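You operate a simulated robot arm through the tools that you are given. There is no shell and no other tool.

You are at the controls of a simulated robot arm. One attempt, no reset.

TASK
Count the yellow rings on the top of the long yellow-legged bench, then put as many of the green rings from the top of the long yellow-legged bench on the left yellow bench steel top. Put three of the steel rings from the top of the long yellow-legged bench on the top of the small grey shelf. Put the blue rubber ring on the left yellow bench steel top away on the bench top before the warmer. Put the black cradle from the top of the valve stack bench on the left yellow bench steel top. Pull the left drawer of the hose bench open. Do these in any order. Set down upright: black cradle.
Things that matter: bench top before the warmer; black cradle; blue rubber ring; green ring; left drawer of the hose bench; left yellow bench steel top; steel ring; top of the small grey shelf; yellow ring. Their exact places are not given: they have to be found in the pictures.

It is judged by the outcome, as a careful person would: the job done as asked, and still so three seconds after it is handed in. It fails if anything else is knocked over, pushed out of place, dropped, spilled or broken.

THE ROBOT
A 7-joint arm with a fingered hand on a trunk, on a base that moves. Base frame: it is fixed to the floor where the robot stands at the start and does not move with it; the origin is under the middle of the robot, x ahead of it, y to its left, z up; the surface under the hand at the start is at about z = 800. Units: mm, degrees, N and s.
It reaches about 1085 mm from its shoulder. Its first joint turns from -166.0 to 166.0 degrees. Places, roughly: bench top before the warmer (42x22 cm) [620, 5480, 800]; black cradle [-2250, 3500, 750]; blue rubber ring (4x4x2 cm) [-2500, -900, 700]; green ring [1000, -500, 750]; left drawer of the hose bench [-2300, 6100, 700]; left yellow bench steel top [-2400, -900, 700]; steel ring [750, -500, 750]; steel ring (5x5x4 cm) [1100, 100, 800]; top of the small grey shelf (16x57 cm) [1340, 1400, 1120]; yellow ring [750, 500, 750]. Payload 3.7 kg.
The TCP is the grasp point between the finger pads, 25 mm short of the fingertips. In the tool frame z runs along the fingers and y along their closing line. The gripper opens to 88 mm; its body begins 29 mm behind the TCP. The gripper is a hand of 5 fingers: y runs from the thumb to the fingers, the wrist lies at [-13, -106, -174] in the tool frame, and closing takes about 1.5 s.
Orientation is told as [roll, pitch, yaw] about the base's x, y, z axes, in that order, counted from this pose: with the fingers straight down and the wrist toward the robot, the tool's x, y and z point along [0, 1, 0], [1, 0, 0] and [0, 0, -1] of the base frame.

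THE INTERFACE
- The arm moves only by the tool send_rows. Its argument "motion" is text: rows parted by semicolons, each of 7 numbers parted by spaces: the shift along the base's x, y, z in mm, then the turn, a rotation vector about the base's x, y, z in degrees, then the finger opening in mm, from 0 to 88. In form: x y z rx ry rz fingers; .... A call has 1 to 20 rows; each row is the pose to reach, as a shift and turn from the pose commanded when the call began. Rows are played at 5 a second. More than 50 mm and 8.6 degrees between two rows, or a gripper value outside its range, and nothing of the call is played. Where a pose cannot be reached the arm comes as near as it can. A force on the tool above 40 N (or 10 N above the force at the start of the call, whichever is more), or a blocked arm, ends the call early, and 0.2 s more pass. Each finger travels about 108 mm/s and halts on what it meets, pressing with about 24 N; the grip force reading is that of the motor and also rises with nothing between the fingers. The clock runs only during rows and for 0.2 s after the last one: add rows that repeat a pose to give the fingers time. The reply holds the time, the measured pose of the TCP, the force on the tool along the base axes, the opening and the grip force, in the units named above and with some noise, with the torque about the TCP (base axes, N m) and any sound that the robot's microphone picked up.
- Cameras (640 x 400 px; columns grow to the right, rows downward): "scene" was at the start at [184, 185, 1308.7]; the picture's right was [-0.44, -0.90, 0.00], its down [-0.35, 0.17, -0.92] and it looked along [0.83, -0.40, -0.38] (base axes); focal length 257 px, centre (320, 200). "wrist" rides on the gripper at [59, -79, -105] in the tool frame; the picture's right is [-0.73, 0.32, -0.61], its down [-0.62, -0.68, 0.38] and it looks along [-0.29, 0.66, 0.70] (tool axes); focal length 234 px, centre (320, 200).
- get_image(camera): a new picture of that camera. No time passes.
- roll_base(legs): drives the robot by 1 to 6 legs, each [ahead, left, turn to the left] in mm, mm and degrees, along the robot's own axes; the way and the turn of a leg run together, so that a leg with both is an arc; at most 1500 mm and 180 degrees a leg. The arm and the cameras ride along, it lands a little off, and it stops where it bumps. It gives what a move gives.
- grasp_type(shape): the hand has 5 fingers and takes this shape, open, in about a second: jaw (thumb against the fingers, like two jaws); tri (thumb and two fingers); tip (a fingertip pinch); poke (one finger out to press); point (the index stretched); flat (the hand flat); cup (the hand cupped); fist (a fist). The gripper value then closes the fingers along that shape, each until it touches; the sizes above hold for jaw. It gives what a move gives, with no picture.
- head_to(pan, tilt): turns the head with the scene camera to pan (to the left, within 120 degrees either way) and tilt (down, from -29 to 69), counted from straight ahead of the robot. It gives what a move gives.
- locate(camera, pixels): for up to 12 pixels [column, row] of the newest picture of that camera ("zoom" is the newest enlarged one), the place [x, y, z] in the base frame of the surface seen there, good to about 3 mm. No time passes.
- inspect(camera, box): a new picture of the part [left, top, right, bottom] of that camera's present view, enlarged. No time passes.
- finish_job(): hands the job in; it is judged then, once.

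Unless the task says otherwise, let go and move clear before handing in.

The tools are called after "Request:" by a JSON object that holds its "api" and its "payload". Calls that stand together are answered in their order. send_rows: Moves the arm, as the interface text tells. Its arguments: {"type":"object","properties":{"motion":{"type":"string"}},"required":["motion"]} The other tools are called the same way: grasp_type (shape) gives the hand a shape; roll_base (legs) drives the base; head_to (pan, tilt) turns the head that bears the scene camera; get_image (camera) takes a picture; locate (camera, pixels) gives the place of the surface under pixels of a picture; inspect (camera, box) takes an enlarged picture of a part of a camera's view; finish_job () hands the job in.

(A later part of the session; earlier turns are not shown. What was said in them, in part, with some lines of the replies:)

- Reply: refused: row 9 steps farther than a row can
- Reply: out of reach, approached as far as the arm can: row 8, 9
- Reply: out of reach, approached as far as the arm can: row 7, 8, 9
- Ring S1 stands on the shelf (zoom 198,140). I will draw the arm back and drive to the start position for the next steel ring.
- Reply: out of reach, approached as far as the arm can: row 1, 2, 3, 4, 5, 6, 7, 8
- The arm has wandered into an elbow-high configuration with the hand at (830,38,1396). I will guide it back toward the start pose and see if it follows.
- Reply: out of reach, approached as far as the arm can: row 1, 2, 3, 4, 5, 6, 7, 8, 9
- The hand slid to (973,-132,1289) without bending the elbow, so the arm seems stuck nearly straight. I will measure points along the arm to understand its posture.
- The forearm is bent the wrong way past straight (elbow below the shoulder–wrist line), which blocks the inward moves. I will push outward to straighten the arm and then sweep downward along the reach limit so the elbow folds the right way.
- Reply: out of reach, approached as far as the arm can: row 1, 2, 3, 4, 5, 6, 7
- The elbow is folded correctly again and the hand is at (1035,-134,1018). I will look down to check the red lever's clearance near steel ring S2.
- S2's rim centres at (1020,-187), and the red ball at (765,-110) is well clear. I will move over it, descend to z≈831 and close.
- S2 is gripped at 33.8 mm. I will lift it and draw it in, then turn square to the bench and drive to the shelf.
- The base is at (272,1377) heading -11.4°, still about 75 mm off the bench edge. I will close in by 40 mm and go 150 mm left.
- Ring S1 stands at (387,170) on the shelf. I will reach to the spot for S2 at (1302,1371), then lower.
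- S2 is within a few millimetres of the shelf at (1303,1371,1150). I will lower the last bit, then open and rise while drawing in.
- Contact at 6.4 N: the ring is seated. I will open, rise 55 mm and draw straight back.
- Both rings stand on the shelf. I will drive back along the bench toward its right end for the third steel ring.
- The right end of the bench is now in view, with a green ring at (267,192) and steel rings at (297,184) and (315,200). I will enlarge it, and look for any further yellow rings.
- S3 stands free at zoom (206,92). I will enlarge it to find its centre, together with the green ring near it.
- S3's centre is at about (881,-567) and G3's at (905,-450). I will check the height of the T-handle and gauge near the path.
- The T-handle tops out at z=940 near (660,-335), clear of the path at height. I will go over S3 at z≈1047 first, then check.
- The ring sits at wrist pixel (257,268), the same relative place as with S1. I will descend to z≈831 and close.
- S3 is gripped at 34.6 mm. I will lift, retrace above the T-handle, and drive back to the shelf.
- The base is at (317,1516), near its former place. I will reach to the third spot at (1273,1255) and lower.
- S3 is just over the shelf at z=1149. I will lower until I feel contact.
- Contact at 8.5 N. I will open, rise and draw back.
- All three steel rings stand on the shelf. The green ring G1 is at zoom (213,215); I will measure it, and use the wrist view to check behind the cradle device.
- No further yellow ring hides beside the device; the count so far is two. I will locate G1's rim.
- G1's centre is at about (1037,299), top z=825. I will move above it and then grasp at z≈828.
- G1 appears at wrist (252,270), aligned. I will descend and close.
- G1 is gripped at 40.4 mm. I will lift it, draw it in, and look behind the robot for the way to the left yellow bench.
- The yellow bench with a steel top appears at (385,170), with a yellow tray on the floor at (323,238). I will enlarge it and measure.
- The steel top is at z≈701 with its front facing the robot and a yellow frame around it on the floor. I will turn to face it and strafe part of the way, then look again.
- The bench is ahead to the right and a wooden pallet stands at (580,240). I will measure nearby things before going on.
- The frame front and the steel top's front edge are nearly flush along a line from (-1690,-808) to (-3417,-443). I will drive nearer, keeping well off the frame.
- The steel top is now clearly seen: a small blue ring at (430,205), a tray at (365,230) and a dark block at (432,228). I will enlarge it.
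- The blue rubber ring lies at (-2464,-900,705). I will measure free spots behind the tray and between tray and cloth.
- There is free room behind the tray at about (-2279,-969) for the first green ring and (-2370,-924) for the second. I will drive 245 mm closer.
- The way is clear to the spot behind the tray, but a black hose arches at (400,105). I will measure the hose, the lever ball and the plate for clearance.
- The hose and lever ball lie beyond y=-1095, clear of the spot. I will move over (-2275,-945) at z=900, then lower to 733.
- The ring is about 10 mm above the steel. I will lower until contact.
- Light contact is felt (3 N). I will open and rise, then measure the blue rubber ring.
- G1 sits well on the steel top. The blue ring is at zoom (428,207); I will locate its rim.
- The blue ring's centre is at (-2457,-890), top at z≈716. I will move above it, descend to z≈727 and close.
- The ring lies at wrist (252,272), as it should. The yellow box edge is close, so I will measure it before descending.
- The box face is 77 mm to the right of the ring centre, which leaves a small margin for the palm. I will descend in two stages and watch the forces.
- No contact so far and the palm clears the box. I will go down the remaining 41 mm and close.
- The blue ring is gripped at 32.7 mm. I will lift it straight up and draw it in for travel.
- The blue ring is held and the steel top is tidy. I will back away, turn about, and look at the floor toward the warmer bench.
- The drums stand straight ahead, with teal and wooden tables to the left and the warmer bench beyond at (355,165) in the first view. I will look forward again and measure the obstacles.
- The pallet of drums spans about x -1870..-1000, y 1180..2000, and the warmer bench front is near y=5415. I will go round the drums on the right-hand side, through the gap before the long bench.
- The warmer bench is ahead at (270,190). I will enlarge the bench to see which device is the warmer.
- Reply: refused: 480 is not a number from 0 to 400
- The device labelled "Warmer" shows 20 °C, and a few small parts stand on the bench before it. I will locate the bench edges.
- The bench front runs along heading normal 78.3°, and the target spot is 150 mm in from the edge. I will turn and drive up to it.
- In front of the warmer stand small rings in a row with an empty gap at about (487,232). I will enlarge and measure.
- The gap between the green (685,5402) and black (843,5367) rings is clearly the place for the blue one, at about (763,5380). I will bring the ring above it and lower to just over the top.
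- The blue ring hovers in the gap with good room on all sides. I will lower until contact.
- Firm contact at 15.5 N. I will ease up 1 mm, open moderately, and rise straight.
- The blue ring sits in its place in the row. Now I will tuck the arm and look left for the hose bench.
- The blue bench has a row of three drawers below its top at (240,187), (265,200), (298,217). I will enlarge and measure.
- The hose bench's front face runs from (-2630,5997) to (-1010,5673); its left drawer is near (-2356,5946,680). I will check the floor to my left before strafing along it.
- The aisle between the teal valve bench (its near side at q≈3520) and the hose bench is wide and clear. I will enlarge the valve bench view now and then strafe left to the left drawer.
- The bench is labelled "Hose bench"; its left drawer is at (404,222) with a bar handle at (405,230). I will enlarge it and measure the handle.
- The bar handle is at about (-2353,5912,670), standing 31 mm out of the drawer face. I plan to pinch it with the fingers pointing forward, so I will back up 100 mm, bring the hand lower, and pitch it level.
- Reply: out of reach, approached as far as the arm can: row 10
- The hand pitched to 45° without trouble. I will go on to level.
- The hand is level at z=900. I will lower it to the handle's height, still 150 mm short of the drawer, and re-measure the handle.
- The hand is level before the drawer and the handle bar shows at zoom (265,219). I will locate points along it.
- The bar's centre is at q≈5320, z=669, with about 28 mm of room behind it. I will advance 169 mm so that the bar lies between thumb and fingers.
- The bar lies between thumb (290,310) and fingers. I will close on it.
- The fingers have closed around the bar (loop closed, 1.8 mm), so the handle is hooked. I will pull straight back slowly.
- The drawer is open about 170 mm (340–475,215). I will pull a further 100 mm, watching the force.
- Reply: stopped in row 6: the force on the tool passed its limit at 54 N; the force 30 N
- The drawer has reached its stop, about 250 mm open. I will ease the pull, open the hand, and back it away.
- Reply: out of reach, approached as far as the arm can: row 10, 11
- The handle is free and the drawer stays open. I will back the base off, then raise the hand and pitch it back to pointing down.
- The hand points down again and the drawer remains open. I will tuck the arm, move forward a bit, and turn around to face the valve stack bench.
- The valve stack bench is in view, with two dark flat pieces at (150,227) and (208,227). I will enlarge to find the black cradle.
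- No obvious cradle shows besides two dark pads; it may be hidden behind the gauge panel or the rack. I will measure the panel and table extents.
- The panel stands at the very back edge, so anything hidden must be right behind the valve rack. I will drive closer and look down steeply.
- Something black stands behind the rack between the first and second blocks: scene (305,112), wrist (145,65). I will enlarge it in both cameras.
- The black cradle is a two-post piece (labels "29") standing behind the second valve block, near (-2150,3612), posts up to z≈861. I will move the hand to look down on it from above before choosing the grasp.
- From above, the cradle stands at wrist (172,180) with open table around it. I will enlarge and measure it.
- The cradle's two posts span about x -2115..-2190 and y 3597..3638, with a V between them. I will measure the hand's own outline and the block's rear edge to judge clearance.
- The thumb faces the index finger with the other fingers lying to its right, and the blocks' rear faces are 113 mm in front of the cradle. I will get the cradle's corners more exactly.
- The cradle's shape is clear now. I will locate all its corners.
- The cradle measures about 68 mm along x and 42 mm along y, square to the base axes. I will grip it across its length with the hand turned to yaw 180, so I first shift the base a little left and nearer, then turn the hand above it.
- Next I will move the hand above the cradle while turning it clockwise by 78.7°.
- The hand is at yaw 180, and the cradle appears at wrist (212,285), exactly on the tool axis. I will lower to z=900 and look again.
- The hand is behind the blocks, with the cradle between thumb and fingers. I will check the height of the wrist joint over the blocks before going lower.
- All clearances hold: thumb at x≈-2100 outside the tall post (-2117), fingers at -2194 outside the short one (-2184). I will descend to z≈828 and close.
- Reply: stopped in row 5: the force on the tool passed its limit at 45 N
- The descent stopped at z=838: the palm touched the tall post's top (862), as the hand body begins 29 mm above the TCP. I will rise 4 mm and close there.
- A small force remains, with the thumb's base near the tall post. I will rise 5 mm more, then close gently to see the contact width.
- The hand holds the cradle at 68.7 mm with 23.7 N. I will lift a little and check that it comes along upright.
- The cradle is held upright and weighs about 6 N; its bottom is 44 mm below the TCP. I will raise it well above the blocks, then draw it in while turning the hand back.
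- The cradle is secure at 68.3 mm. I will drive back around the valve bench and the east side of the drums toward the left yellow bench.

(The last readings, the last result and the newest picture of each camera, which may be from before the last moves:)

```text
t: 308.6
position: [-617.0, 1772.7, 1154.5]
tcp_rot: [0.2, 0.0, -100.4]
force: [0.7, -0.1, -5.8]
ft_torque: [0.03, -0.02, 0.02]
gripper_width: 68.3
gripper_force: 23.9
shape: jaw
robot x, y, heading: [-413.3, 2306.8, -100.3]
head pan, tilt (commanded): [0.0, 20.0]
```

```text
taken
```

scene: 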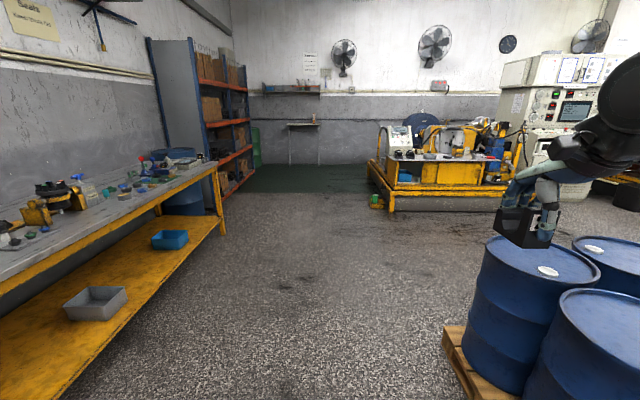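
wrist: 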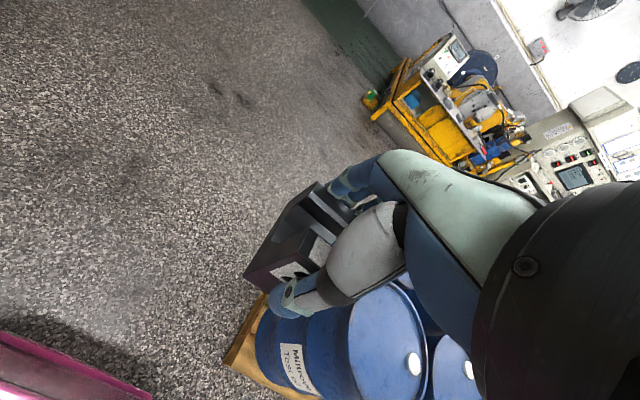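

The robot is beside the drums, with the pallet's corner at (450,335). I will measure the pallet before moving past it.

Request:
{"api": "locate", "payload": {"camera": "scene", "pixels": [[447, 330], [450, 365], [500, 395], [560, 260], [378, 205], [225, 215], [90, 390], [300, 300], [395, 215]]}}

```text
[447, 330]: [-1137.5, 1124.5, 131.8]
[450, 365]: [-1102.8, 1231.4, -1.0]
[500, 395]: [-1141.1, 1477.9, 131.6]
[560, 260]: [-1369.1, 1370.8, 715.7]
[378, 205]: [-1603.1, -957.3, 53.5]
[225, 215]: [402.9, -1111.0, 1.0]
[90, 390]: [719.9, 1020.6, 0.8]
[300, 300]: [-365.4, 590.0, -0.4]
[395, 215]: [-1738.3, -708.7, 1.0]
```

The pallet's east edge is at x≈-1105, well clear. I will drive on past it and round toward the left yellow bench.

Request:
{"api": "roll_base", "payload": {"legs": [[1335, 241, 0], [494, -193, 0], [464, -1134, 0]]}}

Request:
{"api": "head_to", "payload": {"pan": 0, "tilt": 35}}

Request:
{"api": "get_image", "payload": {"camera": "scene"}}

```text
t: 323.8
position: [-2088.8, -297.7, 1154.7]
tcp_rot: [0.2, -0.1, -99.2]
force: [-0.3, -0.3, -6.3]
ft_torque: [0.01, 0.01, -0.03]
gripper_width: 68.5
gripper_force: 23.5
shape: jaw
robot x, y, heading: [-1894.7, 240.2, -99.7]
head pan, tilt (commanded): [0.0, 20.0]
```

```text
t: 324.6
position: [-2089.1, -297.5, 1154.4]
tcp_rot: [0.2, 0.1, -99.3]
force: [-0.1, 0.6, -5.9]
ft_torque: [-0.02, 0.02, 0.02]
gripper_width: 68.2
gripper_force: 23.8
shape: jaw
robot x, y, heading: [-1899.9, 239.2, -99.4]
head pan, tilt (commanded): [0.0, 35.0]
```

```text
taken
```

scene: 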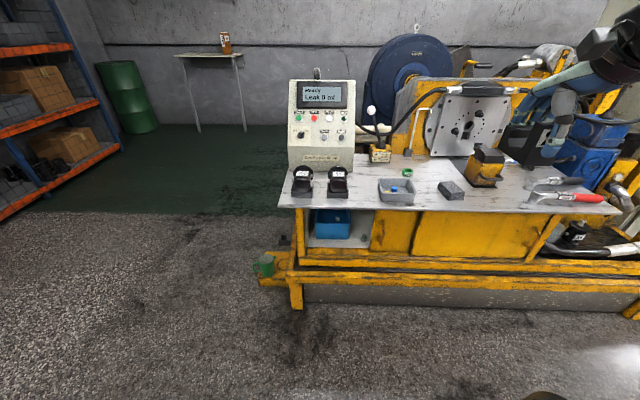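

The bench is ahead with G1 on it at (407,173). I will turn slightly and drive to the same stand as before.

Request:
{"api": "roll_base", "payload": {"legs": [[0, 0, -2.5], [480, -117, 0]]}}

Request:
{"api": "head_to", "payload": {"pan": -5, "tilt": 45}}

Request:
{"api": "get_image", "payload": {"camera": "scene"}}

Request:
{"api": "inspect", "payload": {"camera": "scene", "box": [330, 110, 570, 260]}}

```text
t: 327.9
position: [-2325.6, -733.3, 1154.6]
tcp_rot: [0.2, 0.0, -101.7]
force: [0.1, -0.4, -5.0]
ft_torque: [0.0, 0.02, -0.01]
gripper_width: 68.5
gripper_force: 24.1
shape: jaw
robot x, y, heading: [-2112.4, -203.0, -101.9]
head pan, tilt (commanded): [0.0, 35.0]
```

```text
t: 328.6
position: [-2324.7, -734.6, 1153.9]
tcp_rot: [0.2, -0.1, -101.7]
force: [0.0, 0.2, -6.7]
ft_torque: [0.03, 0.02, 0.01]
gripper_width: 68.3
gripper_force: 24.1
shape: jaw
robot x, y, heading: [-2108.8, -207.5, -102.4]
head pan, tilt (commanded): [-5.0, 45.0]
```

```text
taken
```

scene: 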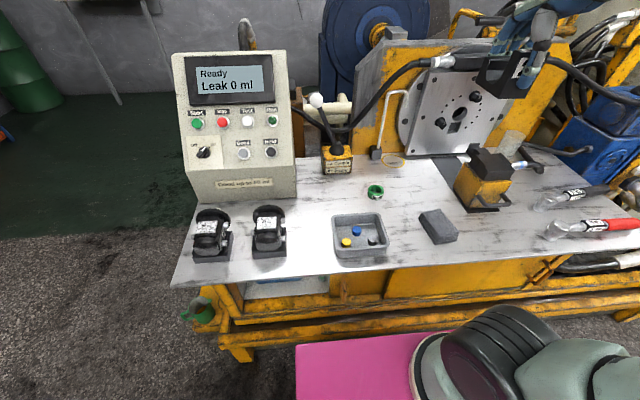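

```text
2.67 times, centred on (450, 185) of scene
```

zoom: 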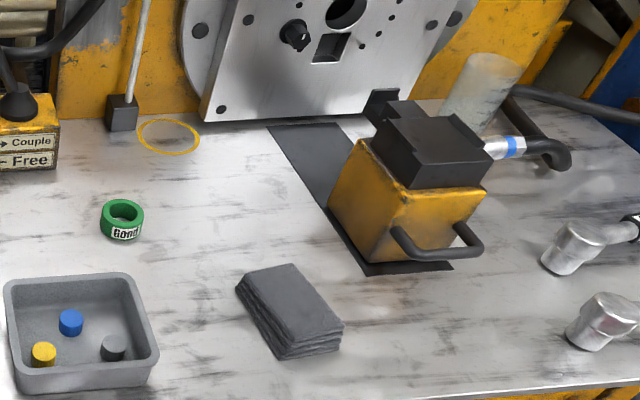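

The area between G1 (122,218 zoom) and the yellow box is free. I will measure candidate spots there.

Request:
{"api": "locate", "payload": {"camera": "zoom", "pixels": [[250, 170], [240, 190], [230, 210], [200, 230], [265, 220], [290, 190], [122, 220], [268, 128], [330, 205], [365, 270], [215, 115], [270, 260]]}}

```text
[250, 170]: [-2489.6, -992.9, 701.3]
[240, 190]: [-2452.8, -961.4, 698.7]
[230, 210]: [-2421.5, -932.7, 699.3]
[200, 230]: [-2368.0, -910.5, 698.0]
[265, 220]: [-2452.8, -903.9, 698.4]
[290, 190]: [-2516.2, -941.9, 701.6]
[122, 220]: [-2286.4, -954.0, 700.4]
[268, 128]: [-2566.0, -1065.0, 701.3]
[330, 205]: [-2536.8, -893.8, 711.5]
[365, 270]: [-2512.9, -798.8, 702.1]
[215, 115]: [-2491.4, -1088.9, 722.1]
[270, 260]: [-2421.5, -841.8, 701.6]
```

The spot (-2453,-956) is clear at z≈700. I will carry the cradle over it and lower to just above the surface.

Request:
{"api": "send_rows", "payload": {"motion": "-16 -27.6 -32 0 0 0 50; -32 -55.2 -64 0 0 0 50; -48 -82.8 -96 0 0 0 50; -64 -110.4 -128 0 0 0 50; -80 -138 -160 0 0 0 50; -96 -165.6 -192 0 0 0 50; -112 -193 -224 0 0 0 50; -128 -220.5 -256 0 0 0 50; -128 -220.5 -296 0 0 0 50; -128 -220.5 -336 0 0 0 50; -128 -220.5 -370 0 0 0 50; -128 -220.5 -390 0 0 0 50; -128 -220.5 -400 0 0 0 50; -128 -220.5 -400 0 0 0 50"}}

Request:
{"api": "get_image", "payload": {"camera": "wrist"}}

Request:
{"api": "inspect", "payload": {"camera": "scene", "box": [350, 110, 510, 210]}}

```text
t: 331.6
position: [-2453.6, -953.8, 755.1]
tcp_rot: [0.1, -0.1, -101.6]
force: [0.8, 0.8, -6.3]
ft_torque: [0.0, 0.03, 0.01]
gripper_width: 67.5
gripper_force: 24.3
shape: jaw
robot x, y, heading: [-2111.1, -201.9, -102.3]
head pan, tilt (commanded): [-5.0, 45.0]
```

```text
taken
```

wrist: 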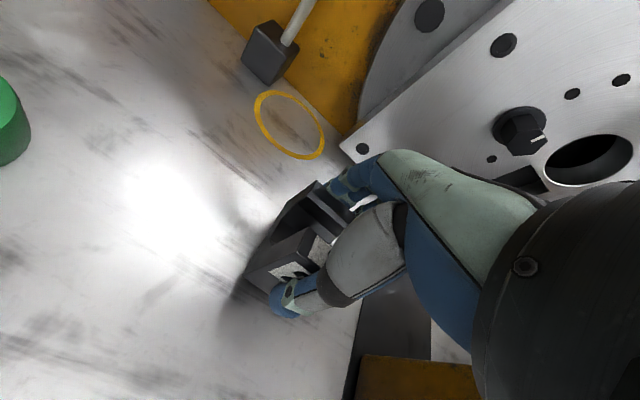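

```text
4.00 times, centred on (430, 160) of scene
```

zoom: 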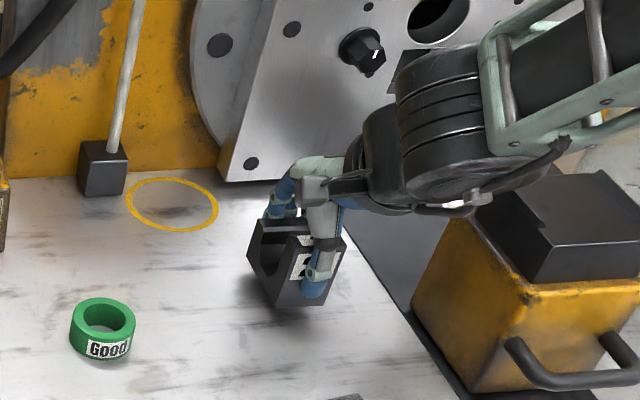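

The cradle hovers about 10 mm above the steel, clear of everything. I will lower it slowly until contact.

Request:
{"api": "send_rows", "payload": {"motion": "0 0 -4 0 0 0 50; 0 0 -7 0 0 0 50; 0 0 -9 0 0 0 50; 0 0 -9 0 0 0 50"}}

```text
t: 332.6
position: [-2452.2, -953.3, 745.8]
tcp_rot: [0.2, 0.0, -101.7]
force: [1.9, 0.0, 0.3]
ft_torque: [-0.13, 0.1, 0.03]
gripper_width: 67.8
gripper_force: 24.2
shape: jaw
robot x, y, heading: [-2108.0, -203.0, -101.9]
head pan, tilt (commanded): [-5.0, 45.0]
```

The load has gone from -6 N to about 0, so it touches. I will press 1 mm more and check.

Request:
{"api": "send_rows", "payload": {"motion": "0 0 -1 0 0 0 50; 0 0 -1 0 0 0 50"}}

Request:
{"api": "inspect", "payload": {"camera": "scene", "box": [390, 140, 470, 190]}}

```text
t: 333.2
position: [-2453.1, -954.5, 745.0]
tcp_rot: [0.2, -0.1, -101.7]
force: [1.4, 3.8, 6.2]
ft_torque: [-0.32, 0.11, 0.0]
gripper_width: 67.8
gripper_force: 23.4
shape: jaw
robot x, y, heading: [-2110.3, -206.2, -101.8]
head pan, tilt (commanded): [-5.0, 45.0]
```

```text
8.00 times, centred on (430, 165) of scene
```

zoom: 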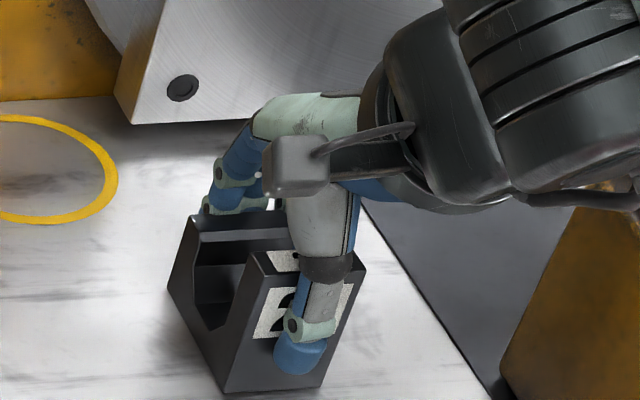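

The cradle rests flat on the steel (6 N). I will open fully and rise straight up.

Request:
{"api": "send_rows", "payload": {"motion": "0 0 0 0 0 0 72; 0 0 0 0 0 0 80; 0 0 0 0 0 0 88; 0 0 0 0 0 0 88; 0 0 0 0 0 0 88; 0 0 15 0 0 0 88; 0 0 40 0 0 0 88; 0 0 80 0 0 0 88; 0 0 125 0 0 0 88; 10 20 165 0 0 0 88; 10 20 165 0 0 0 88"}}

Request:
{"api": "get_image", "payload": {"camera": "wrist"}}

Request:
{"api": "inspect", "payload": {"camera": "scene", "box": [330, 110, 570, 260]}}

```text
t: 335.6
position: [-2444.7, -936.2, 909.4]
tcp_rot: [0.1, 0.0, -101.7]
force: [-0.6, -0.9, 0.0]
ft_torque: [-0.05, 0.01, 0.0]
gripper_width: 87.8
gripper_force: 0.0
shape: jaw
robot x, y, heading: [-2110.2, -200.2, -102.1]
head pan, tilt (commanded): [-5.0, 45.0]
```

```text
taken
```

wrist: 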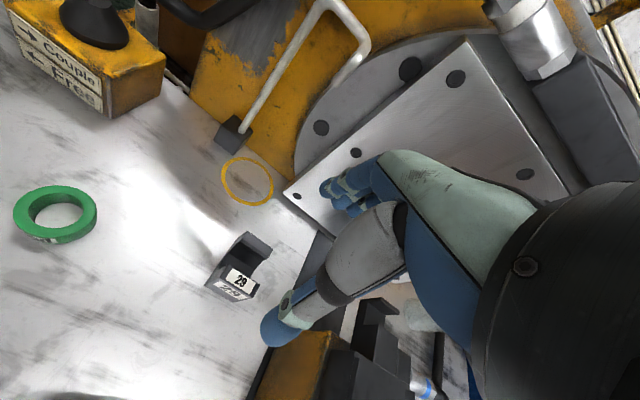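

```text
2.67 times, centred on (450, 185) of scene
```

zoom: 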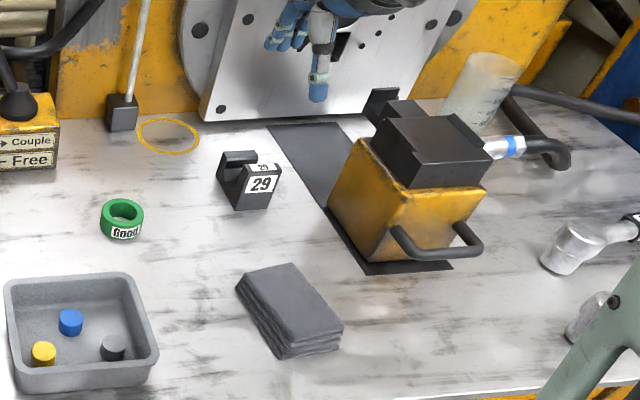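

The cradle stands upright with its number facing front. I will tuck the arm and drive back to the long bench for the second green ring.

Request:
{"api": "send_rows", "payload": {"motion": "15 25 31 0 0 0 88; 30 50 62 0 0 0 88; 45 75 93 0 0 0 88; 60 100 124 0 0 0 88; 75 125 155 0 0 0 88; 90 150 186 0 0 0 88; 105 175 217 0 0 0 88; 120 201 246 0 0 0 88; 120 201 246 0 0 0 88"}}

Request:
{"api": "roll_base", "payload": {"legs": [[-450, 0, 0], [0, 0, 90], [1000, 0, 0], [950, 0, 0]]}}

Request:
{"api": "head_to", "payload": {"pan": 40, "tilt": 25}}

Request:
{"api": "get_image", "payload": {"camera": "scene"}}

Request:
{"api": "head_to", "payload": {"pan": -25, "tilt": 32}}

Request:
{"api": "get_image", "payload": {"camera": "scene"}}

```text
t: 337.6
position: [-2324.7, -732.7, 1154.7]
tcp_rot: [0.2, 0.0, -101.8]
force: [0.9, 0.6, 0.1]
ft_torque: [0.01, 0.01, 0.0]
gripper_width: 87.6
gripper_force: 0.0
shape: jaw
robot x, y, heading: [-2110.1, -204.8, -102.0]
head pan, tilt (commanded): [-5.0, 45.0]
```

```text
t: 353.4
position: [412.8, -400.1, 1155.0]
tcp_rot: [0.2, 0.0, -12.2]
force: [1.1, 0.2, -0.1]
ft_torque: [-0.01, -0.01, -0.02]
gripper_width: 87.9
gripper_force: 0.1
shape: jaw
robot x, y, heading: [-111.0, -181.7, -12.8]
head pan, tilt (commanded): [-5.0, 45.0]
```

```text
t: 354.6
position: [413.5, -400.9, 1155.4]
tcp_rot: [0.2, 0.0, -12.2]
force: [0.0, 0.5, -0.2]
ft_torque: [0.0, -0.02, -0.02]
gripper_width: 88.0
gripper_force: 0.0
shape: jaw
robot x, y, heading: [-114.8, -182.9, -12.6]
head pan, tilt (commanded): [40.0, 25.0]
```

```text
taken
```

scene: 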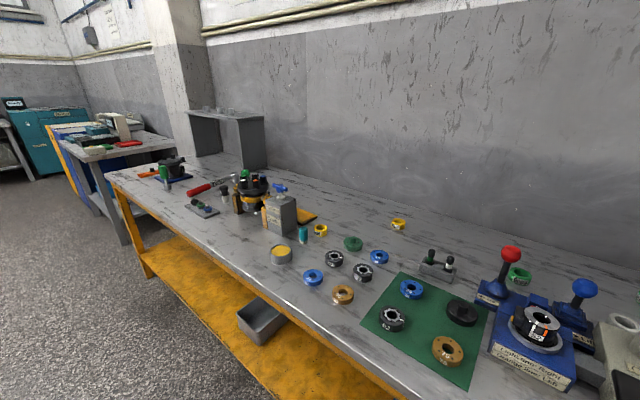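

```text
t: 355.9
position: [415.5, -400.8, 1155.2]
tcp_rot: [0.2, 0.0, -12.3]
force: [-0.8, 0.3, 0.2]
ft_torque: [0.0, -0.04, 0.02]
gripper_width: 88.1
gripper_force: 0.0
shape: jaw
robot x, y, heading: [-109.9, -177.0, -12.5]
head pan, tilt (commanded): [-25.0, 32.0]
```

```text
taken
```

scene: 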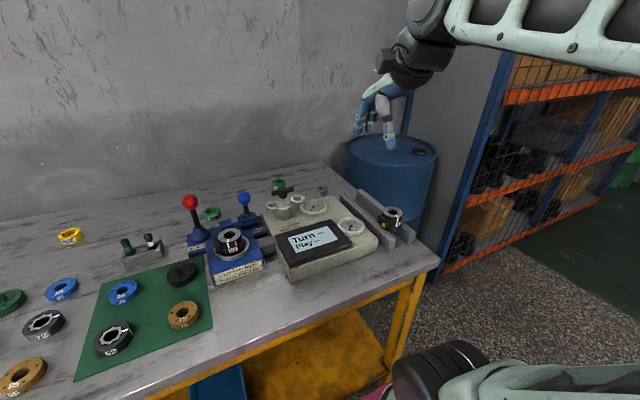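

Only two yellow rings show in the whole bench view, at (320,230) and (397,224), so two green rings are wanted in all. I will move up to the bench and measure G3 again.

Request:
{"api": "roll_base", "payload": {"legs": [[65, 0, 0]]}}

Request:
{"api": "get_image", "payload": {"camera": "scene"}}

Request:
{"api": "inspect", "payload": {"camera": "scene", "box": [230, 150, 350, 225]}}

```text
t: 356.9
position: [475.9, -415.0, 1155.7]
tcp_rot: [0.1, 0.0, -12.3]
force: [0.1, 0.3, -0.6]
ft_torque: [0.0, -0.03, 0.0]
gripper_width: 87.9
gripper_force: 0.1
shape: jaw
robot x, y, heading: [-51.5, -194.7, -12.5]
head pan, tilt (commanded): [-25.0, 32.0]
```

```text
taken
```

scene: 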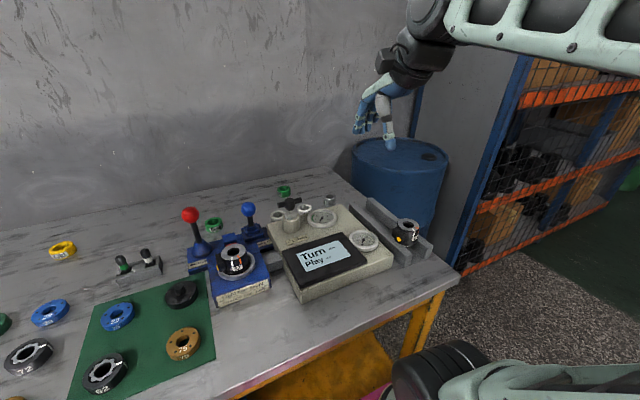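

```text
5.33 times, centred on (290, 188) of scene
```

zoom: 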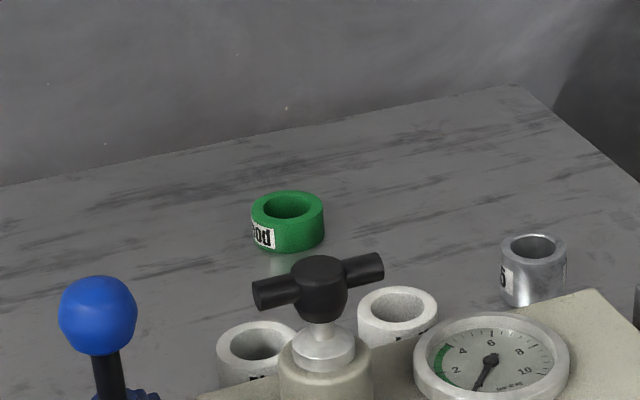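

Request:
{"api": "locate", "payload": {"camera": "zoom", "pixels": [[256, 207], [320, 207], [288, 193], [286, 221], [287, 250], [320, 262], [398, 293], [250, 335]]}}

```text
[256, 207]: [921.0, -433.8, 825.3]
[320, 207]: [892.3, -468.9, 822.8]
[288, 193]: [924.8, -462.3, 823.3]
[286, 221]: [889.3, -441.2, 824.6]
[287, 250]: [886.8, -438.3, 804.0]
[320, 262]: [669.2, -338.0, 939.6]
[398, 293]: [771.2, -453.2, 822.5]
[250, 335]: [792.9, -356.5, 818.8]
```

G3's centre is (907,-451), top at z≈824. I will pass over the T-handle at height and come down above the ring.

Request:
{"api": "send_rows", "payload": {"motion": "43 -3.6 -10 0 0 0 88; 86 -7.2 -20 0 0 0 88; 129 -10.8 -30 0 0 0 88; 172 -14.4 -40 0 0 0 88; 215 -18 -50 0 0 0 88; 258 -21.6 -60 0 0 0 88; 301 -25 -70 0 0 0 88; 344 -29 -80 0 0 0 88; 388 -32.5 -90 0 0 0 88; 431 -36 -100 0 0 0 88; 431 -36 -145 0 0 0 88; 431 -36 -190 0 0 0 88; 431 -36 -226 0 0 0 88; 431 -36 -226 0 0 0 88"}}

Request:
{"api": "get_image", "payload": {"camera": "wrist"}}

Request:
{"api": "inspect", "payload": {"camera": "scene", "box": [210, 110, 370, 210]}}

```text
t: 359.9
position: [907.4, -450.9, 927.3]
tcp_rot: [0.2, 0.1, -12.2]
force: [-0.2, 0.1, 0.2]
ft_torque: [0.01, 0.06, 0.0]
gripper_width: 87.9
gripper_force: 0.0
shape: jaw
robot x, y, heading: [-52.2, -192.5, -12.5]
head pan, tilt (commanded): [-25.0, 32.0]
```

```text
taken
```

wrist: 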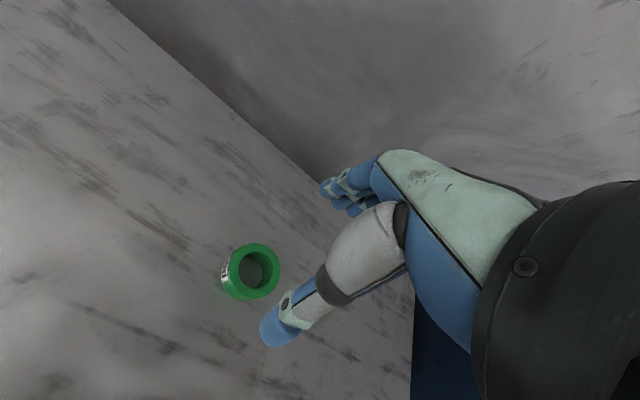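

```text
4.00 times, centred on (290, 160) of scene
```

zoom: 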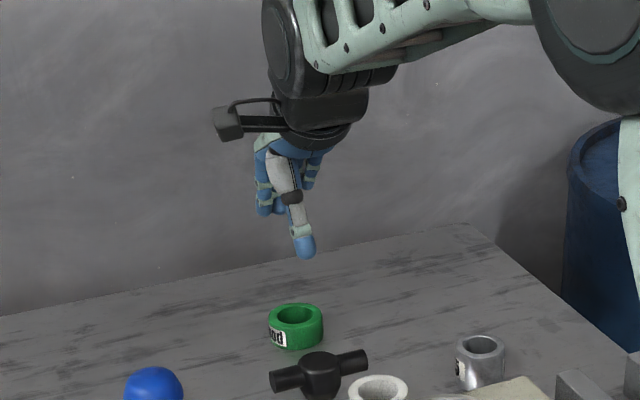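

The ring is aligned at wrist (251,271). I will descend and close.

Request:
{"api": "send_rows", "payload": {"motion": "0 0 -35 0 0 0 88; 0 0 -70 0 0 0 88; 0 0 -92 0 0 0 88; 0 0 -99.5 0 0 0 88; 0 0 -99.5 0 0 0 88; 0 0 -99.5 0 0 0 65; 0 0 -99.5 0 0 0 45; 0 0 -99.5 0 0 0 25; 0 0 -99.5 0 0 0 15; 0 0 -99.5 0 0 0 15; 0 0 -99.5 0 0 0 15; 0 0 -99.5 0 0 0 15"}}

Request:
{"api": "get_image", "payload": {"camera": "wrist"}}

```text
t: 362.5
position: [906.9, -451.2, 828.8]
tcp_rot: [0.1, 0.1, -12.3]
force: [-0.1, 0.2, 0.5]
ft_torque: [0.05, -0.03, 0.0]
gripper_width: 40.4
gripper_force: 24.2
shape: jaw
robot x, y, heading: [-51.3, -194.2, -12.5]
head pan, tilt (commanded): [-25.0, 32.0]
```

```text
taken
```

wrist: 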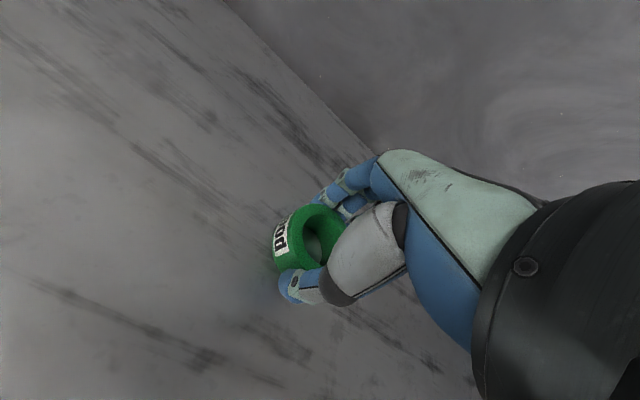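

G3 is gripped at 40.4 mm. I will lift and retrace over the T-handle.

Request:
{"api": "send_rows", "payload": {"motion": "0 0 40 0 0 0 15; 0 0 85 0 0 0 15; 0 0 130 0 0 0 15; 0 0 175 0 0 0 15; 0 0 220 0 0 0 15; -43 3.6 235 0 0 0 15; -86 7.2 247 0 0 0 15; -129 10.8 259 0 0 0 15; -172 14.4 270 0 0 0 15; -215 18 280 0 0 0 15; -258 21.6 290 0 0 0 15; -301 25 300 0 0 0 15; -344 29 310 0 0 0 15; -388 32.5 318 0 0 0 15; -431 36 327 0 0 0 15; -431 36 327 0 0 0 15"}}

Request:
{"api": "roll_base", "payload": {"legs": [[-1000, 0, 0], [-1000, 0, 0], [0, 0, -89.5]]}}

Request:
{"api": "head_to", "payload": {"pan": 0, "tilt": 35}}

Request:
{"api": "get_image", "payload": {"camera": "scene"}}

Request:
{"api": "get_image", "payload": {"camera": "wrist"}}

```text
t: 365.9
position: [476.4, -414.9, 1156.6]
tcp_rot: [0.2, 0.1, -12.3]
force: [0.1, 0.6, -0.1]
ft_torque: [0.01, -0.01, 0.0]
gripper_width: 40.4
gripper_force: 23.8
shape: jaw
robot x, y, heading: [-49.7, -193.7, -12.5]
head pan, tilt (commanded): [-25.0, 32.0]
```

```text
t: 379.8
position: [-2230.3, -292.8, 1156.3]
tcp_rot: [0.2, 0.0, -103.0]
force: [0.5, -0.7, -1.0]
ft_torque: [-0.01, -0.04, -0.01]
gripper_width: 39.7
gripper_force: 24.0
shape: jaw
robot x, y, heading: [-2005.5, 231.4, -103.3]
head pan, tilt (commanded): [-25.0, 32.0]
```

```text
t: 380.6
position: [-2229.6, -291.8, 1157.3]
tcp_rot: [0.2, 0.0, -102.9]
force: [0.5, -0.5, -0.5]
ft_torque: [0.0, 0.0, -0.02]
gripper_width: 40.0
gripper_force: 23.7
shape: jaw
robot x, y, heading: [-2004.3, 234.5, -103.2]
head pan, tilt (commanded): [0.0, 35.0]
```

```text
taken
```

scene: 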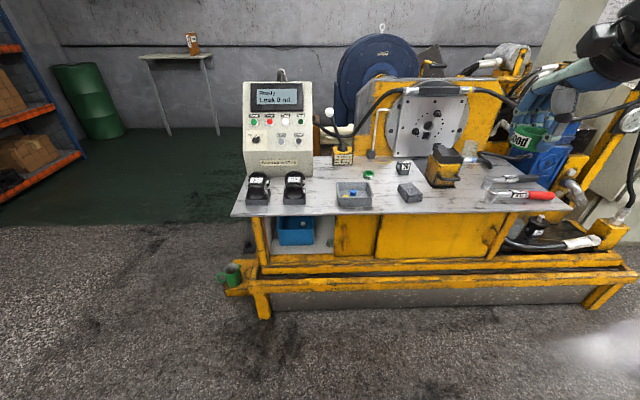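

```text
taken
```

wrist: 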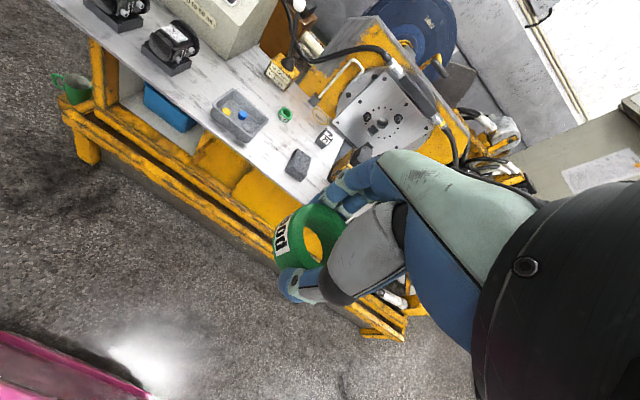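

G3 is still held at 40 mm and the bench is ahead. I will close in to the same stand.

Request:
{"api": "roll_base", "payload": {"legs": [[0, 0, 1.2], [450, -13, 0]]}}

Request:
{"api": "head_to", "payload": {"pan": -5, "tilt": 45}}

Request:
{"api": "inspect", "payload": {"camera": "scene", "box": [330, 110, 570, 260]}}

```text
t: 383.7
position: [-2322.1, -734.3, 1155.7]
tcp_rot: [0.2, 0.0, -101.6]
force: [-0.2, 0.4, -0.8]
ft_torque: [0.01, 0.04, -0.01]
gripper_width: 40.0
gripper_force: 24.3
shape: jaw
robot x, y, heading: [-2109.8, -204.3, -101.8]
head pan, tilt (commanded): [0.0, 35.0]
```

```text
t: 384.4
position: [-2323.0, -734.9, 1157.1]
tcp_rot: [0.2, -0.1, -101.6]
force: [0.1, 0.1, 0.0]
ft_torque: [0.0, 0.01, 0.04]
gripper_width: 39.9
gripper_force: 23.6
shape: jaw
robot x, y, heading: [-2111.6, -200.7, -101.8]
head pan, tilt (commanded): [-5.0, 45.0]
```

```text
2.67 times, centred on (450, 185) of scene
```

zoom: 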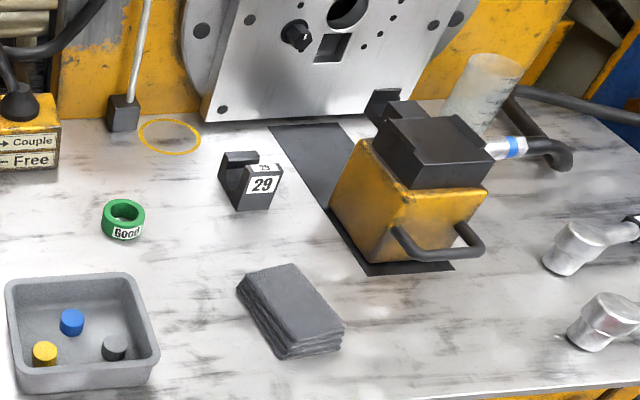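

The steel top holds G1, the cradle and the cloth, with free room at about (-2328,-885) for the second green ring. I will carry G3 there and lower it to just above the steel.

Request:
{"api": "send_rows", "payload": {"motion": "-0.6 -18.7 -40 0 0 0 15; -1.2 -37.5 -80 0 0 0 15; -1.9 -56.2 -120 0 0 0 15; -2.5 -75 -160 0 0 0 15; -3.1 -93.7 -200 0 0 0 15; -3.7 -112.5 -240 0 0 0 15; -4.4 -131.2 -280 0 0 0 15; -5 -150 -320 0 0 0 15; -5 -150 -360 0 0 0 15; -5 -150 -390 0 0 0 15; -5 -150 -410 0 0 0 15; -5 -150 -418 0 0 0 15; -5 -150 -418 0 0 0 15"}}

Request:
{"api": "get_image", "payload": {"camera": "wrist"}}

Request:
{"api": "inspect", "payload": {"camera": "scene", "box": [350, 120, 510, 220]}}

```text
t: 387.2
position: [-2327.4, -884.8, 738.6]
tcp_rot: [0.1, 0.1, -101.6]
force: [0.8, 0.2, 0.5]
ft_torque: [0.01, 0.03, -0.02]
gripper_width: 39.6
gripper_force: 24.0
shape: jaw
out of reach, approached as far as the arm can: row 9, 10
robot x, y, heading: [-2110.4, -203.5, -101.8]
head pan, tilt (commanded): [-5.0, 45.0]
```

```text
taken
```

wrist: 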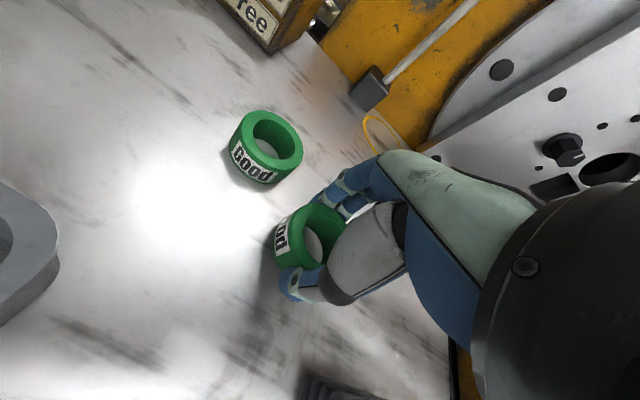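

```text
4.00 times, centred on (430, 170) of scene
```

zoom: 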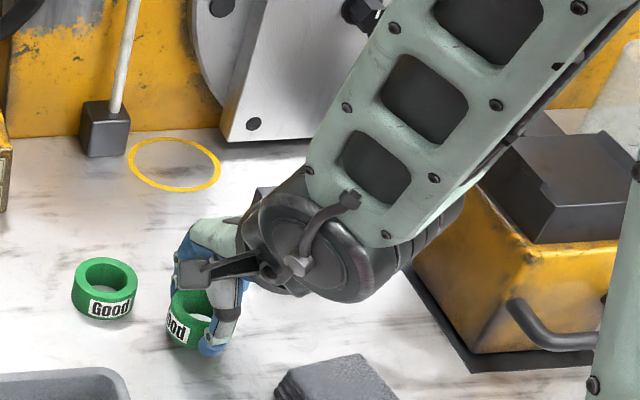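

G3 is 10 mm over the steel, but the forearm now passes near the yellow box. I will check its height.

Request:
{"api": "locate", "payload": {"camera": "zoom", "pixels": [[310, 290], [370, 290], [420, 235], [450, 200], [410, 240], [330, 240], [520, 180], [470, 260]]}}

```text
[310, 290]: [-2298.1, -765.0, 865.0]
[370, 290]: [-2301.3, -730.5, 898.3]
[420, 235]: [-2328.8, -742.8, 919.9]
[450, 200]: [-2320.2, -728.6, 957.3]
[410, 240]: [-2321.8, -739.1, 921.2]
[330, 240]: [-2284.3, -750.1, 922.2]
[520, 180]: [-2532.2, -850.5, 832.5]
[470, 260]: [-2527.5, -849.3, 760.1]
```

The wrist is at z≥865 and 200 mm from the box, so all is clear. I will lower until contact.

Request:
{"api": "send_rows", "payload": {"motion": "0 0 -4 0 0 0 15; 0 0 -7 0 0 0 15; 0 0 -9 0 0 0 15; 0 0 -9 0 0 0 15"}}

```text
t: 388.2
position: [-2328.1, -884.7, 729.8]
tcp_rot: [0.2, 0.0, -101.6]
force: [0.1, -0.7, 0.0]
ft_torque: [0.01, 0.02, -0.01]
gripper_width: 39.7
gripper_force: 23.7
shape: jaw
robot x, y, heading: [-2109.3, -206.7, -102.0]
head pan, tilt (commanded): [-5.0, 45.0]
```

Request:
{"api": "send_rows", "payload": {"motion": "0 0 -1 0 0 0 15; 0 0 -2 0 0 0 15; 0 0 -2 0 0 0 15"}}

```text
t: 389.0
position: [-2329.7, -885.0, 727.1]
tcp_rot: [0.3, 0.1, -101.6]
force: [0.9, -0.3, 10.2]
ft_torque: [-0.14, 0.04, -0.04]
gripper_width: 40.0
gripper_force: 24.1
shape: jaw
robot x, y, heading: [-2111.9, -207.3, -101.9]
head pan, tilt (commanded): [-5.0, 45.0]
```

Contact at 10 N. I will open moderately and rise straight up.

Request:
{"api": "send_rows", "payload": {"motion": "0 0 0.5 0 0 0 45; 0 0 0.5 0 0 0 58; 0 0 0.5 0 0 0 66; 0 0 0.5 0 0 0 66; 0 0 20 0 0 0 66; 0 0 50 0 0 0 66; 0 0 90 0 0 0 80; 0 0 135 0 0 0 88; 0 20 175 0 0 0 88; 0 45 215 0 0 0 88; 0 45 215 0 0 0 88"}}

Request:
{"api": "get_image", "payload": {"camera": "wrist"}}

Request:
{"api": "get_image", "payload": {"camera": "scene"}}

```text
t: 391.4
position: [-2327.9, -839.5, 941.1]
tcp_rot: [0.2, 0.0, -101.6]
force: [-0.4, -0.6, -0.3]
ft_torque: [0.0, 0.01, -0.03]
gripper_width: 87.6
gripper_force: 0.1
shape: jaw
out of reach, approached as far as the arm can: row 7
robot x, y, heading: [-2113.5, -204.2, -101.9]
head pan, tilt (commanded): [-5.0, 45.0]
```

```text
taken
```

wrist: 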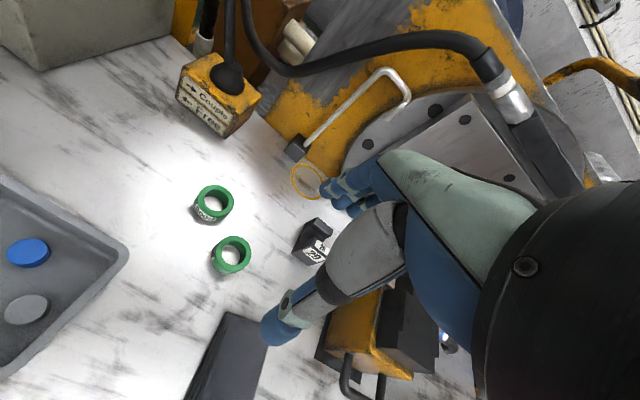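

```text
taken
```

scene: 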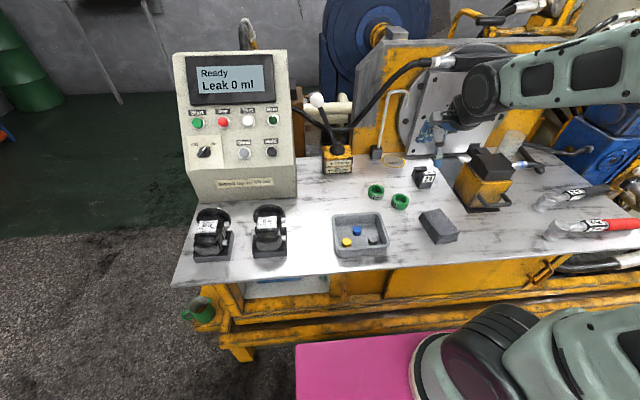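

Both green rings and the upright cradle stand on the steel top. I will raise the arm, back away, and take a final look.

Request:
{"api": "send_rows", "payload": {"motion": "0 15 36 0 0 0 88; 1 30 72 0 0 0 88; 2 45 108 0 0 0 88; 3 60 144 0 0 0 88; 4 80 180 0 0 0 88; 5 100 212 0 0 0 88; 5 100 212 0 0 0 88"}}

Request:
{"api": "roll_base", "payload": {"legs": [[-300, 0, 0]]}}

Request:
{"api": "head_to", "payload": {"pan": -5, "tilt": 35}}

Request:
{"api": "get_image", "payload": {"camera": "scene"}}

Request:
{"api": "inspect", "payload": {"camera": "scene", "box": [200, 130, 560, 355]}}

Request:
{"api": "inspect", "payload": {"camera": "scene", "box": [340, 150, 500, 250]}}

```text
t: 393.0
position: [-2322.6, -741.2, 1155.2]
tcp_rot: [0.1, 0.0, -101.6]
force: [-0.3, -0.3, 0.4]
ft_torque: [-0.02, -0.03, 0.02]
gripper_width: 87.8
gripper_force: 0.1
shape: jaw
robot x, y, heading: [-2110.6, -204.8, -101.8]
head pan, tilt (commanded): [-5.0, 45.0]
```

```text
t: 395.1
position: [-2261.0, -445.0, 1153.5]
tcp_rot: [0.2, 0.0, -101.7]
force: [-0.4, -0.1, 0.4]
ft_torque: [-0.03, 0.0, 0.0]
gripper_width: 88.0
gripper_force: 0.1
shape: jaw
robot x, y, heading: [-2051.6, 92.0, -102.1]
head pan, tilt (commanded): [-5.0, 45.0]
```

```text
t: 395.8
position: [-2261.5, -443.6, 1153.8]
tcp_rot: [0.2, 0.0, -101.7]
force: [-0.3, -0.8, -0.5]
ft_torque: [-0.01, -0.02, 0.0]
gripper_width: 87.5
gripper_force: 0.0
shape: jaw
robot x, y, heading: [-2048.4, 93.4, -102.2]
head pan, tilt (commanded): [-5.0, 35.0]
```

```text
taken
```

scene: 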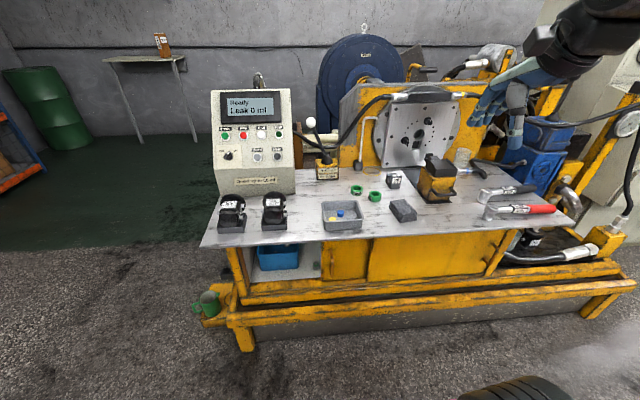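

```text
1.78 times, centred on (380, 242) of scene
```

zoom: 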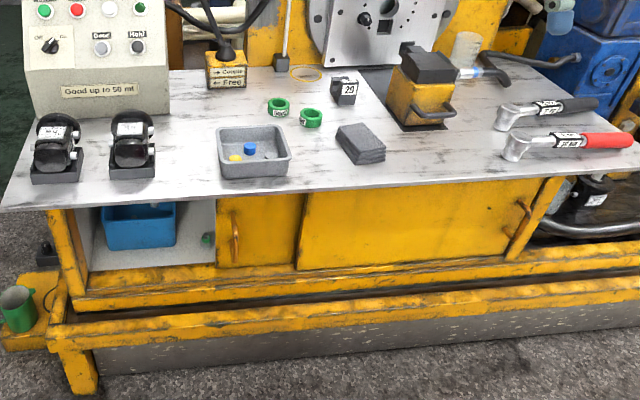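

```text
4.00 times, centred on (420, 200) of scene
```

zoom: 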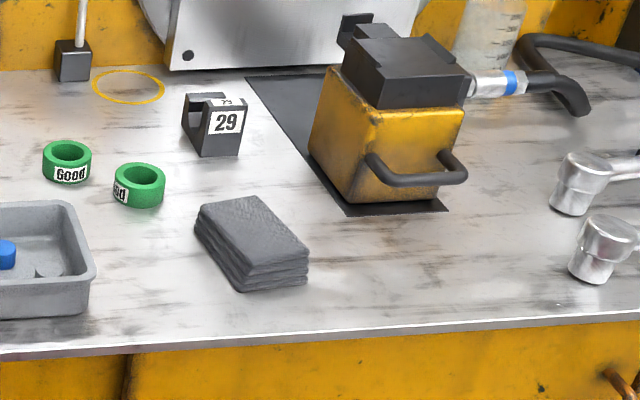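

The steel top looks right. Since a piece was hidden on the valve bench, I want to double-check the yellow ring count by viewing behind the device on the long bench from close by.

Request:
{"api": "roll_base", "payload": {"legs": [[0, 0, 90], [1418, 302, 0], [560, 927, 0]]}}

Request:
{"api": "head_to", "payload": {"pan": 0, "tilt": 40}}

Request:
{"api": "get_image", "payload": {"camera": "scene"}}

Request:
{"api": "get_image", "payload": {"camera": "wrist"}}

```text
t: 412.1
position: [684.2, 686.2, 1154.5]
tcp_rot: [0.2, 0.0, -11.5]
force: [0.3, -0.2, 0.3]
ft_torque: [0.03, -0.01, 0.02]
gripper_width: 87.7
gripper_force: 0.1
shape: jaw
robot x, y, heading: [148.7, 898.3, -11.7]
head pan, tilt (commanded): [-5.0, 35.0]
```

```text
t: 412.7
position: [683.3, 686.5, 1155.1]
tcp_rot: [0.3, -0.1, -11.5]
force: [0.7, 0.5, 0.2]
ft_torque: [-0.04, 0.01, 0.01]
gripper_width: 87.8
gripper_force: 0.1
shape: jaw
robot x, y, heading: [147.4, 899.0, -11.6]
head pan, tilt (commanded): [0.0, 40.0]
```

```text
taken
```

scene: 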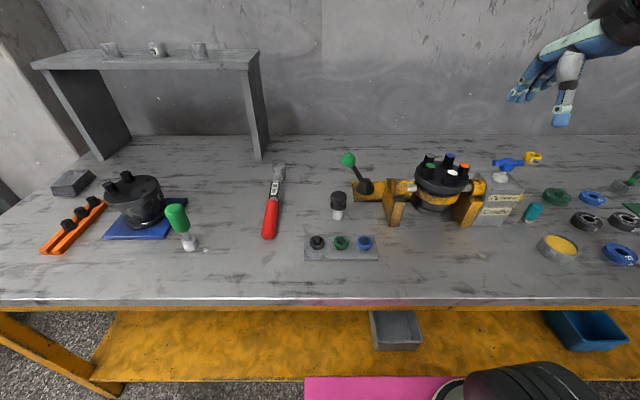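

```text
taken
```

wrist: 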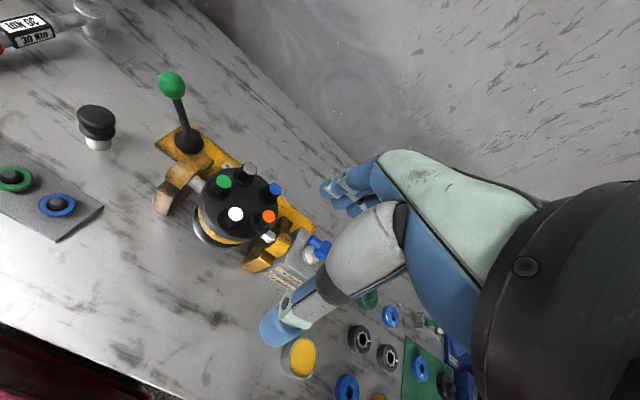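

A yellow ring shows at (533,158). I will enlarge and locate it to tell whether it is one already counted.

Request:
{"api": "inspect", "payload": {"camera": "scene", "box": [440, 120, 640, 245]}}

Request:
{"api": "locate", "payload": {"camera": "zoom", "pixels": [[295, 118], [290, 125], [280, 128], [380, 240], [300, 300], [480, 250], [195, 195], [260, 140]]}}

```text
3.20 times, centred on (540, 182) of scene
```

zoom: 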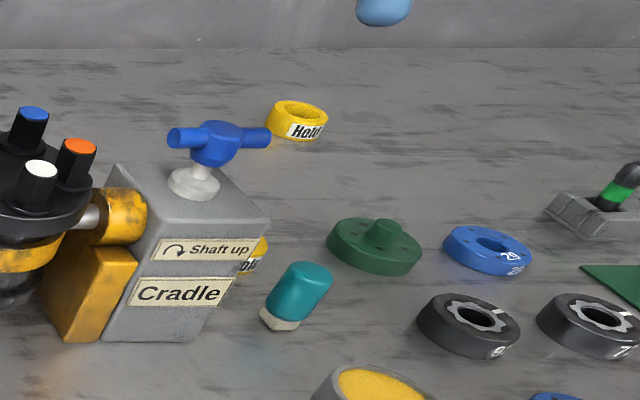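

```text
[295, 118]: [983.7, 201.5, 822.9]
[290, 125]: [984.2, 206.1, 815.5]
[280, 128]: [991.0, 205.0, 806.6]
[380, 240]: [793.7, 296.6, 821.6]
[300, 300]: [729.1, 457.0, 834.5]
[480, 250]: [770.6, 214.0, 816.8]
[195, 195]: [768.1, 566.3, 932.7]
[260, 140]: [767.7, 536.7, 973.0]
```

Both yellow rings seen are the ones already counted: (984,203) and the one half-hidden behind the "Cradle" box. I will shift left for one last look around the black pot, the shelf and the left end.

Request:
{"api": "roll_base", "payload": {"legs": [[0, 650, 0]]}}

Request:
{"api": "head_to", "payload": {"pan": -5, "tilt": 40}}

Request:
{"api": "get_image", "payload": {"camera": "scene"}}

Request:
{"api": "head_to", "payload": {"pan": -50, "tilt": 30}}

Request:
{"api": "get_image", "payload": {"camera": "scene"}}

Request:
{"api": "inspect", "payload": {"camera": "scene", "box": [200, 120, 520, 320]}}

```text
t: 416.3
position: [815.1, 1323.3, 1155.5]
tcp_rot: [0.2, 0.0, -11.5]
force: [0.0, -0.1, 0.0]
ft_torque: [-0.01, 0.01, 0.0]
gripper_width: 87.9
gripper_force: 0.0
shape: jaw
robot x, y, heading: [277.4, 1533.1, -11.7]
head pan, tilt (commanded): [0.0, 40.0]
```

```text
t: 417.0
position: [815.3, 1319.9, 1153.9]
tcp_rot: [0.3, 0.0, -11.5]
force: [0.7, -0.4, 0.1]
ft_torque: [-0.01, 0.01, 0.01]
gripper_width: 87.7
gripper_force: 0.1
shape: jaw
robot x, y, heading: [277.2, 1534.6, -11.7]
head pan, tilt (commanded): [-5.0, 40.0]
```

```text
taken
```

scene: 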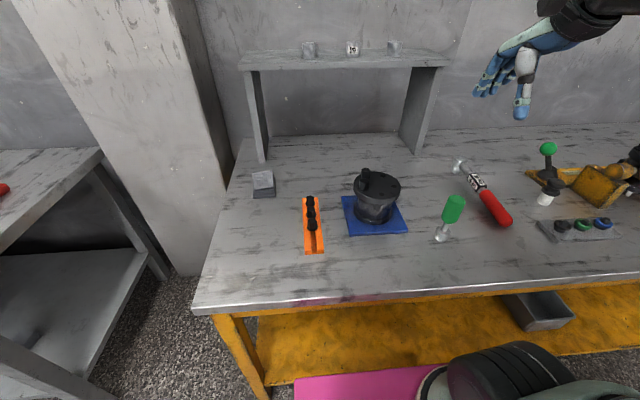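

```text
t: 418.1
position: [816.0, 1321.9, 1154.6]
tcp_rot: [0.2, -0.1, -11.4]
force: [0.3, 0.0, -0.1]
ft_torque: [0.03, 0.01, 0.04]
gripper_width: 87.8
gripper_force: 0.1
shape: jaw
robot x, y, heading: [278.0, 1533.6, -11.6]
head pan, tilt (commanded): [-50.0, 30.0]
```

```text
taken
```

scene: 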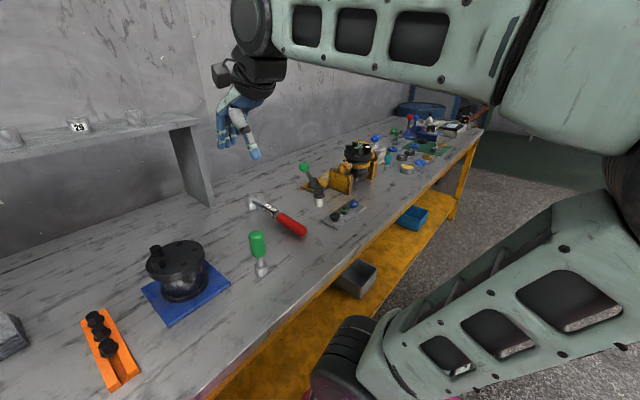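

```text
2.00 times, centred on (360, 220) of scene
```

zoom: 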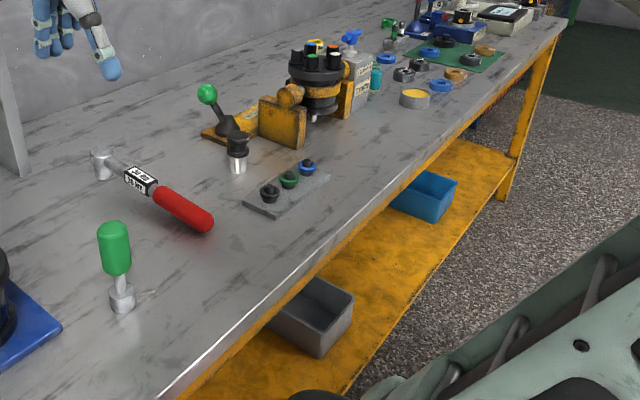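

No further yellow ring appears; the count stays at two, and the three steel rings stand on the shelf. I will back the robot clear and hand in.

Request:
{"api": "roll_base", "payload": {"legs": [[-400, 0, 0]]}}

Request:
{"api": "finish_job", "payload": {}}

```text
t: 420.6
position: [418.9, 1404.9, 1154.5]
tcp_rot: [0.3, 0.0, -11.3]
force: [0.2, 0.2, -0.6]
ft_torque: [0.02, -0.04, 0.03]
gripper_width: 87.9
gripper_force: 0.1
shape: jaw
robot x, y, heading: [-118.9, 1614.0, -11.6]
head pan, tilt (commanded): [-50.0, 30.0]
```

```text
The job is handed in.
```

All five parts of the job are done and handed in; I have had no verdict back.

- **Green rings:** I counted two yellow rings on the long bench, so I put two green rings on the left yellow bench steel top. I looked over the long bench from several sides before handing in and found no third yellow ring.
- **Steel rings:** Three stand on top of the small grey shelf.
- **Blue rubber ring:** It is on the bench top before the warmer, in the empty gap in the row of small rings there.
- **Black cradle:** It was hidden behind the second valve block. It now stands upright on the left yellow bench steel top. On the first try, the palm pressed on its taller post at about 45 N. I raised the hand and gripped it from slightly higher.
- **Drawer:** The left drawer of the hose bench is open to its stop, about 250 mm. It met the stop hard (54 N) at the end of the pull.

I saw nothing else knocked over or moved, and the robot is backed clear with an empty hand.
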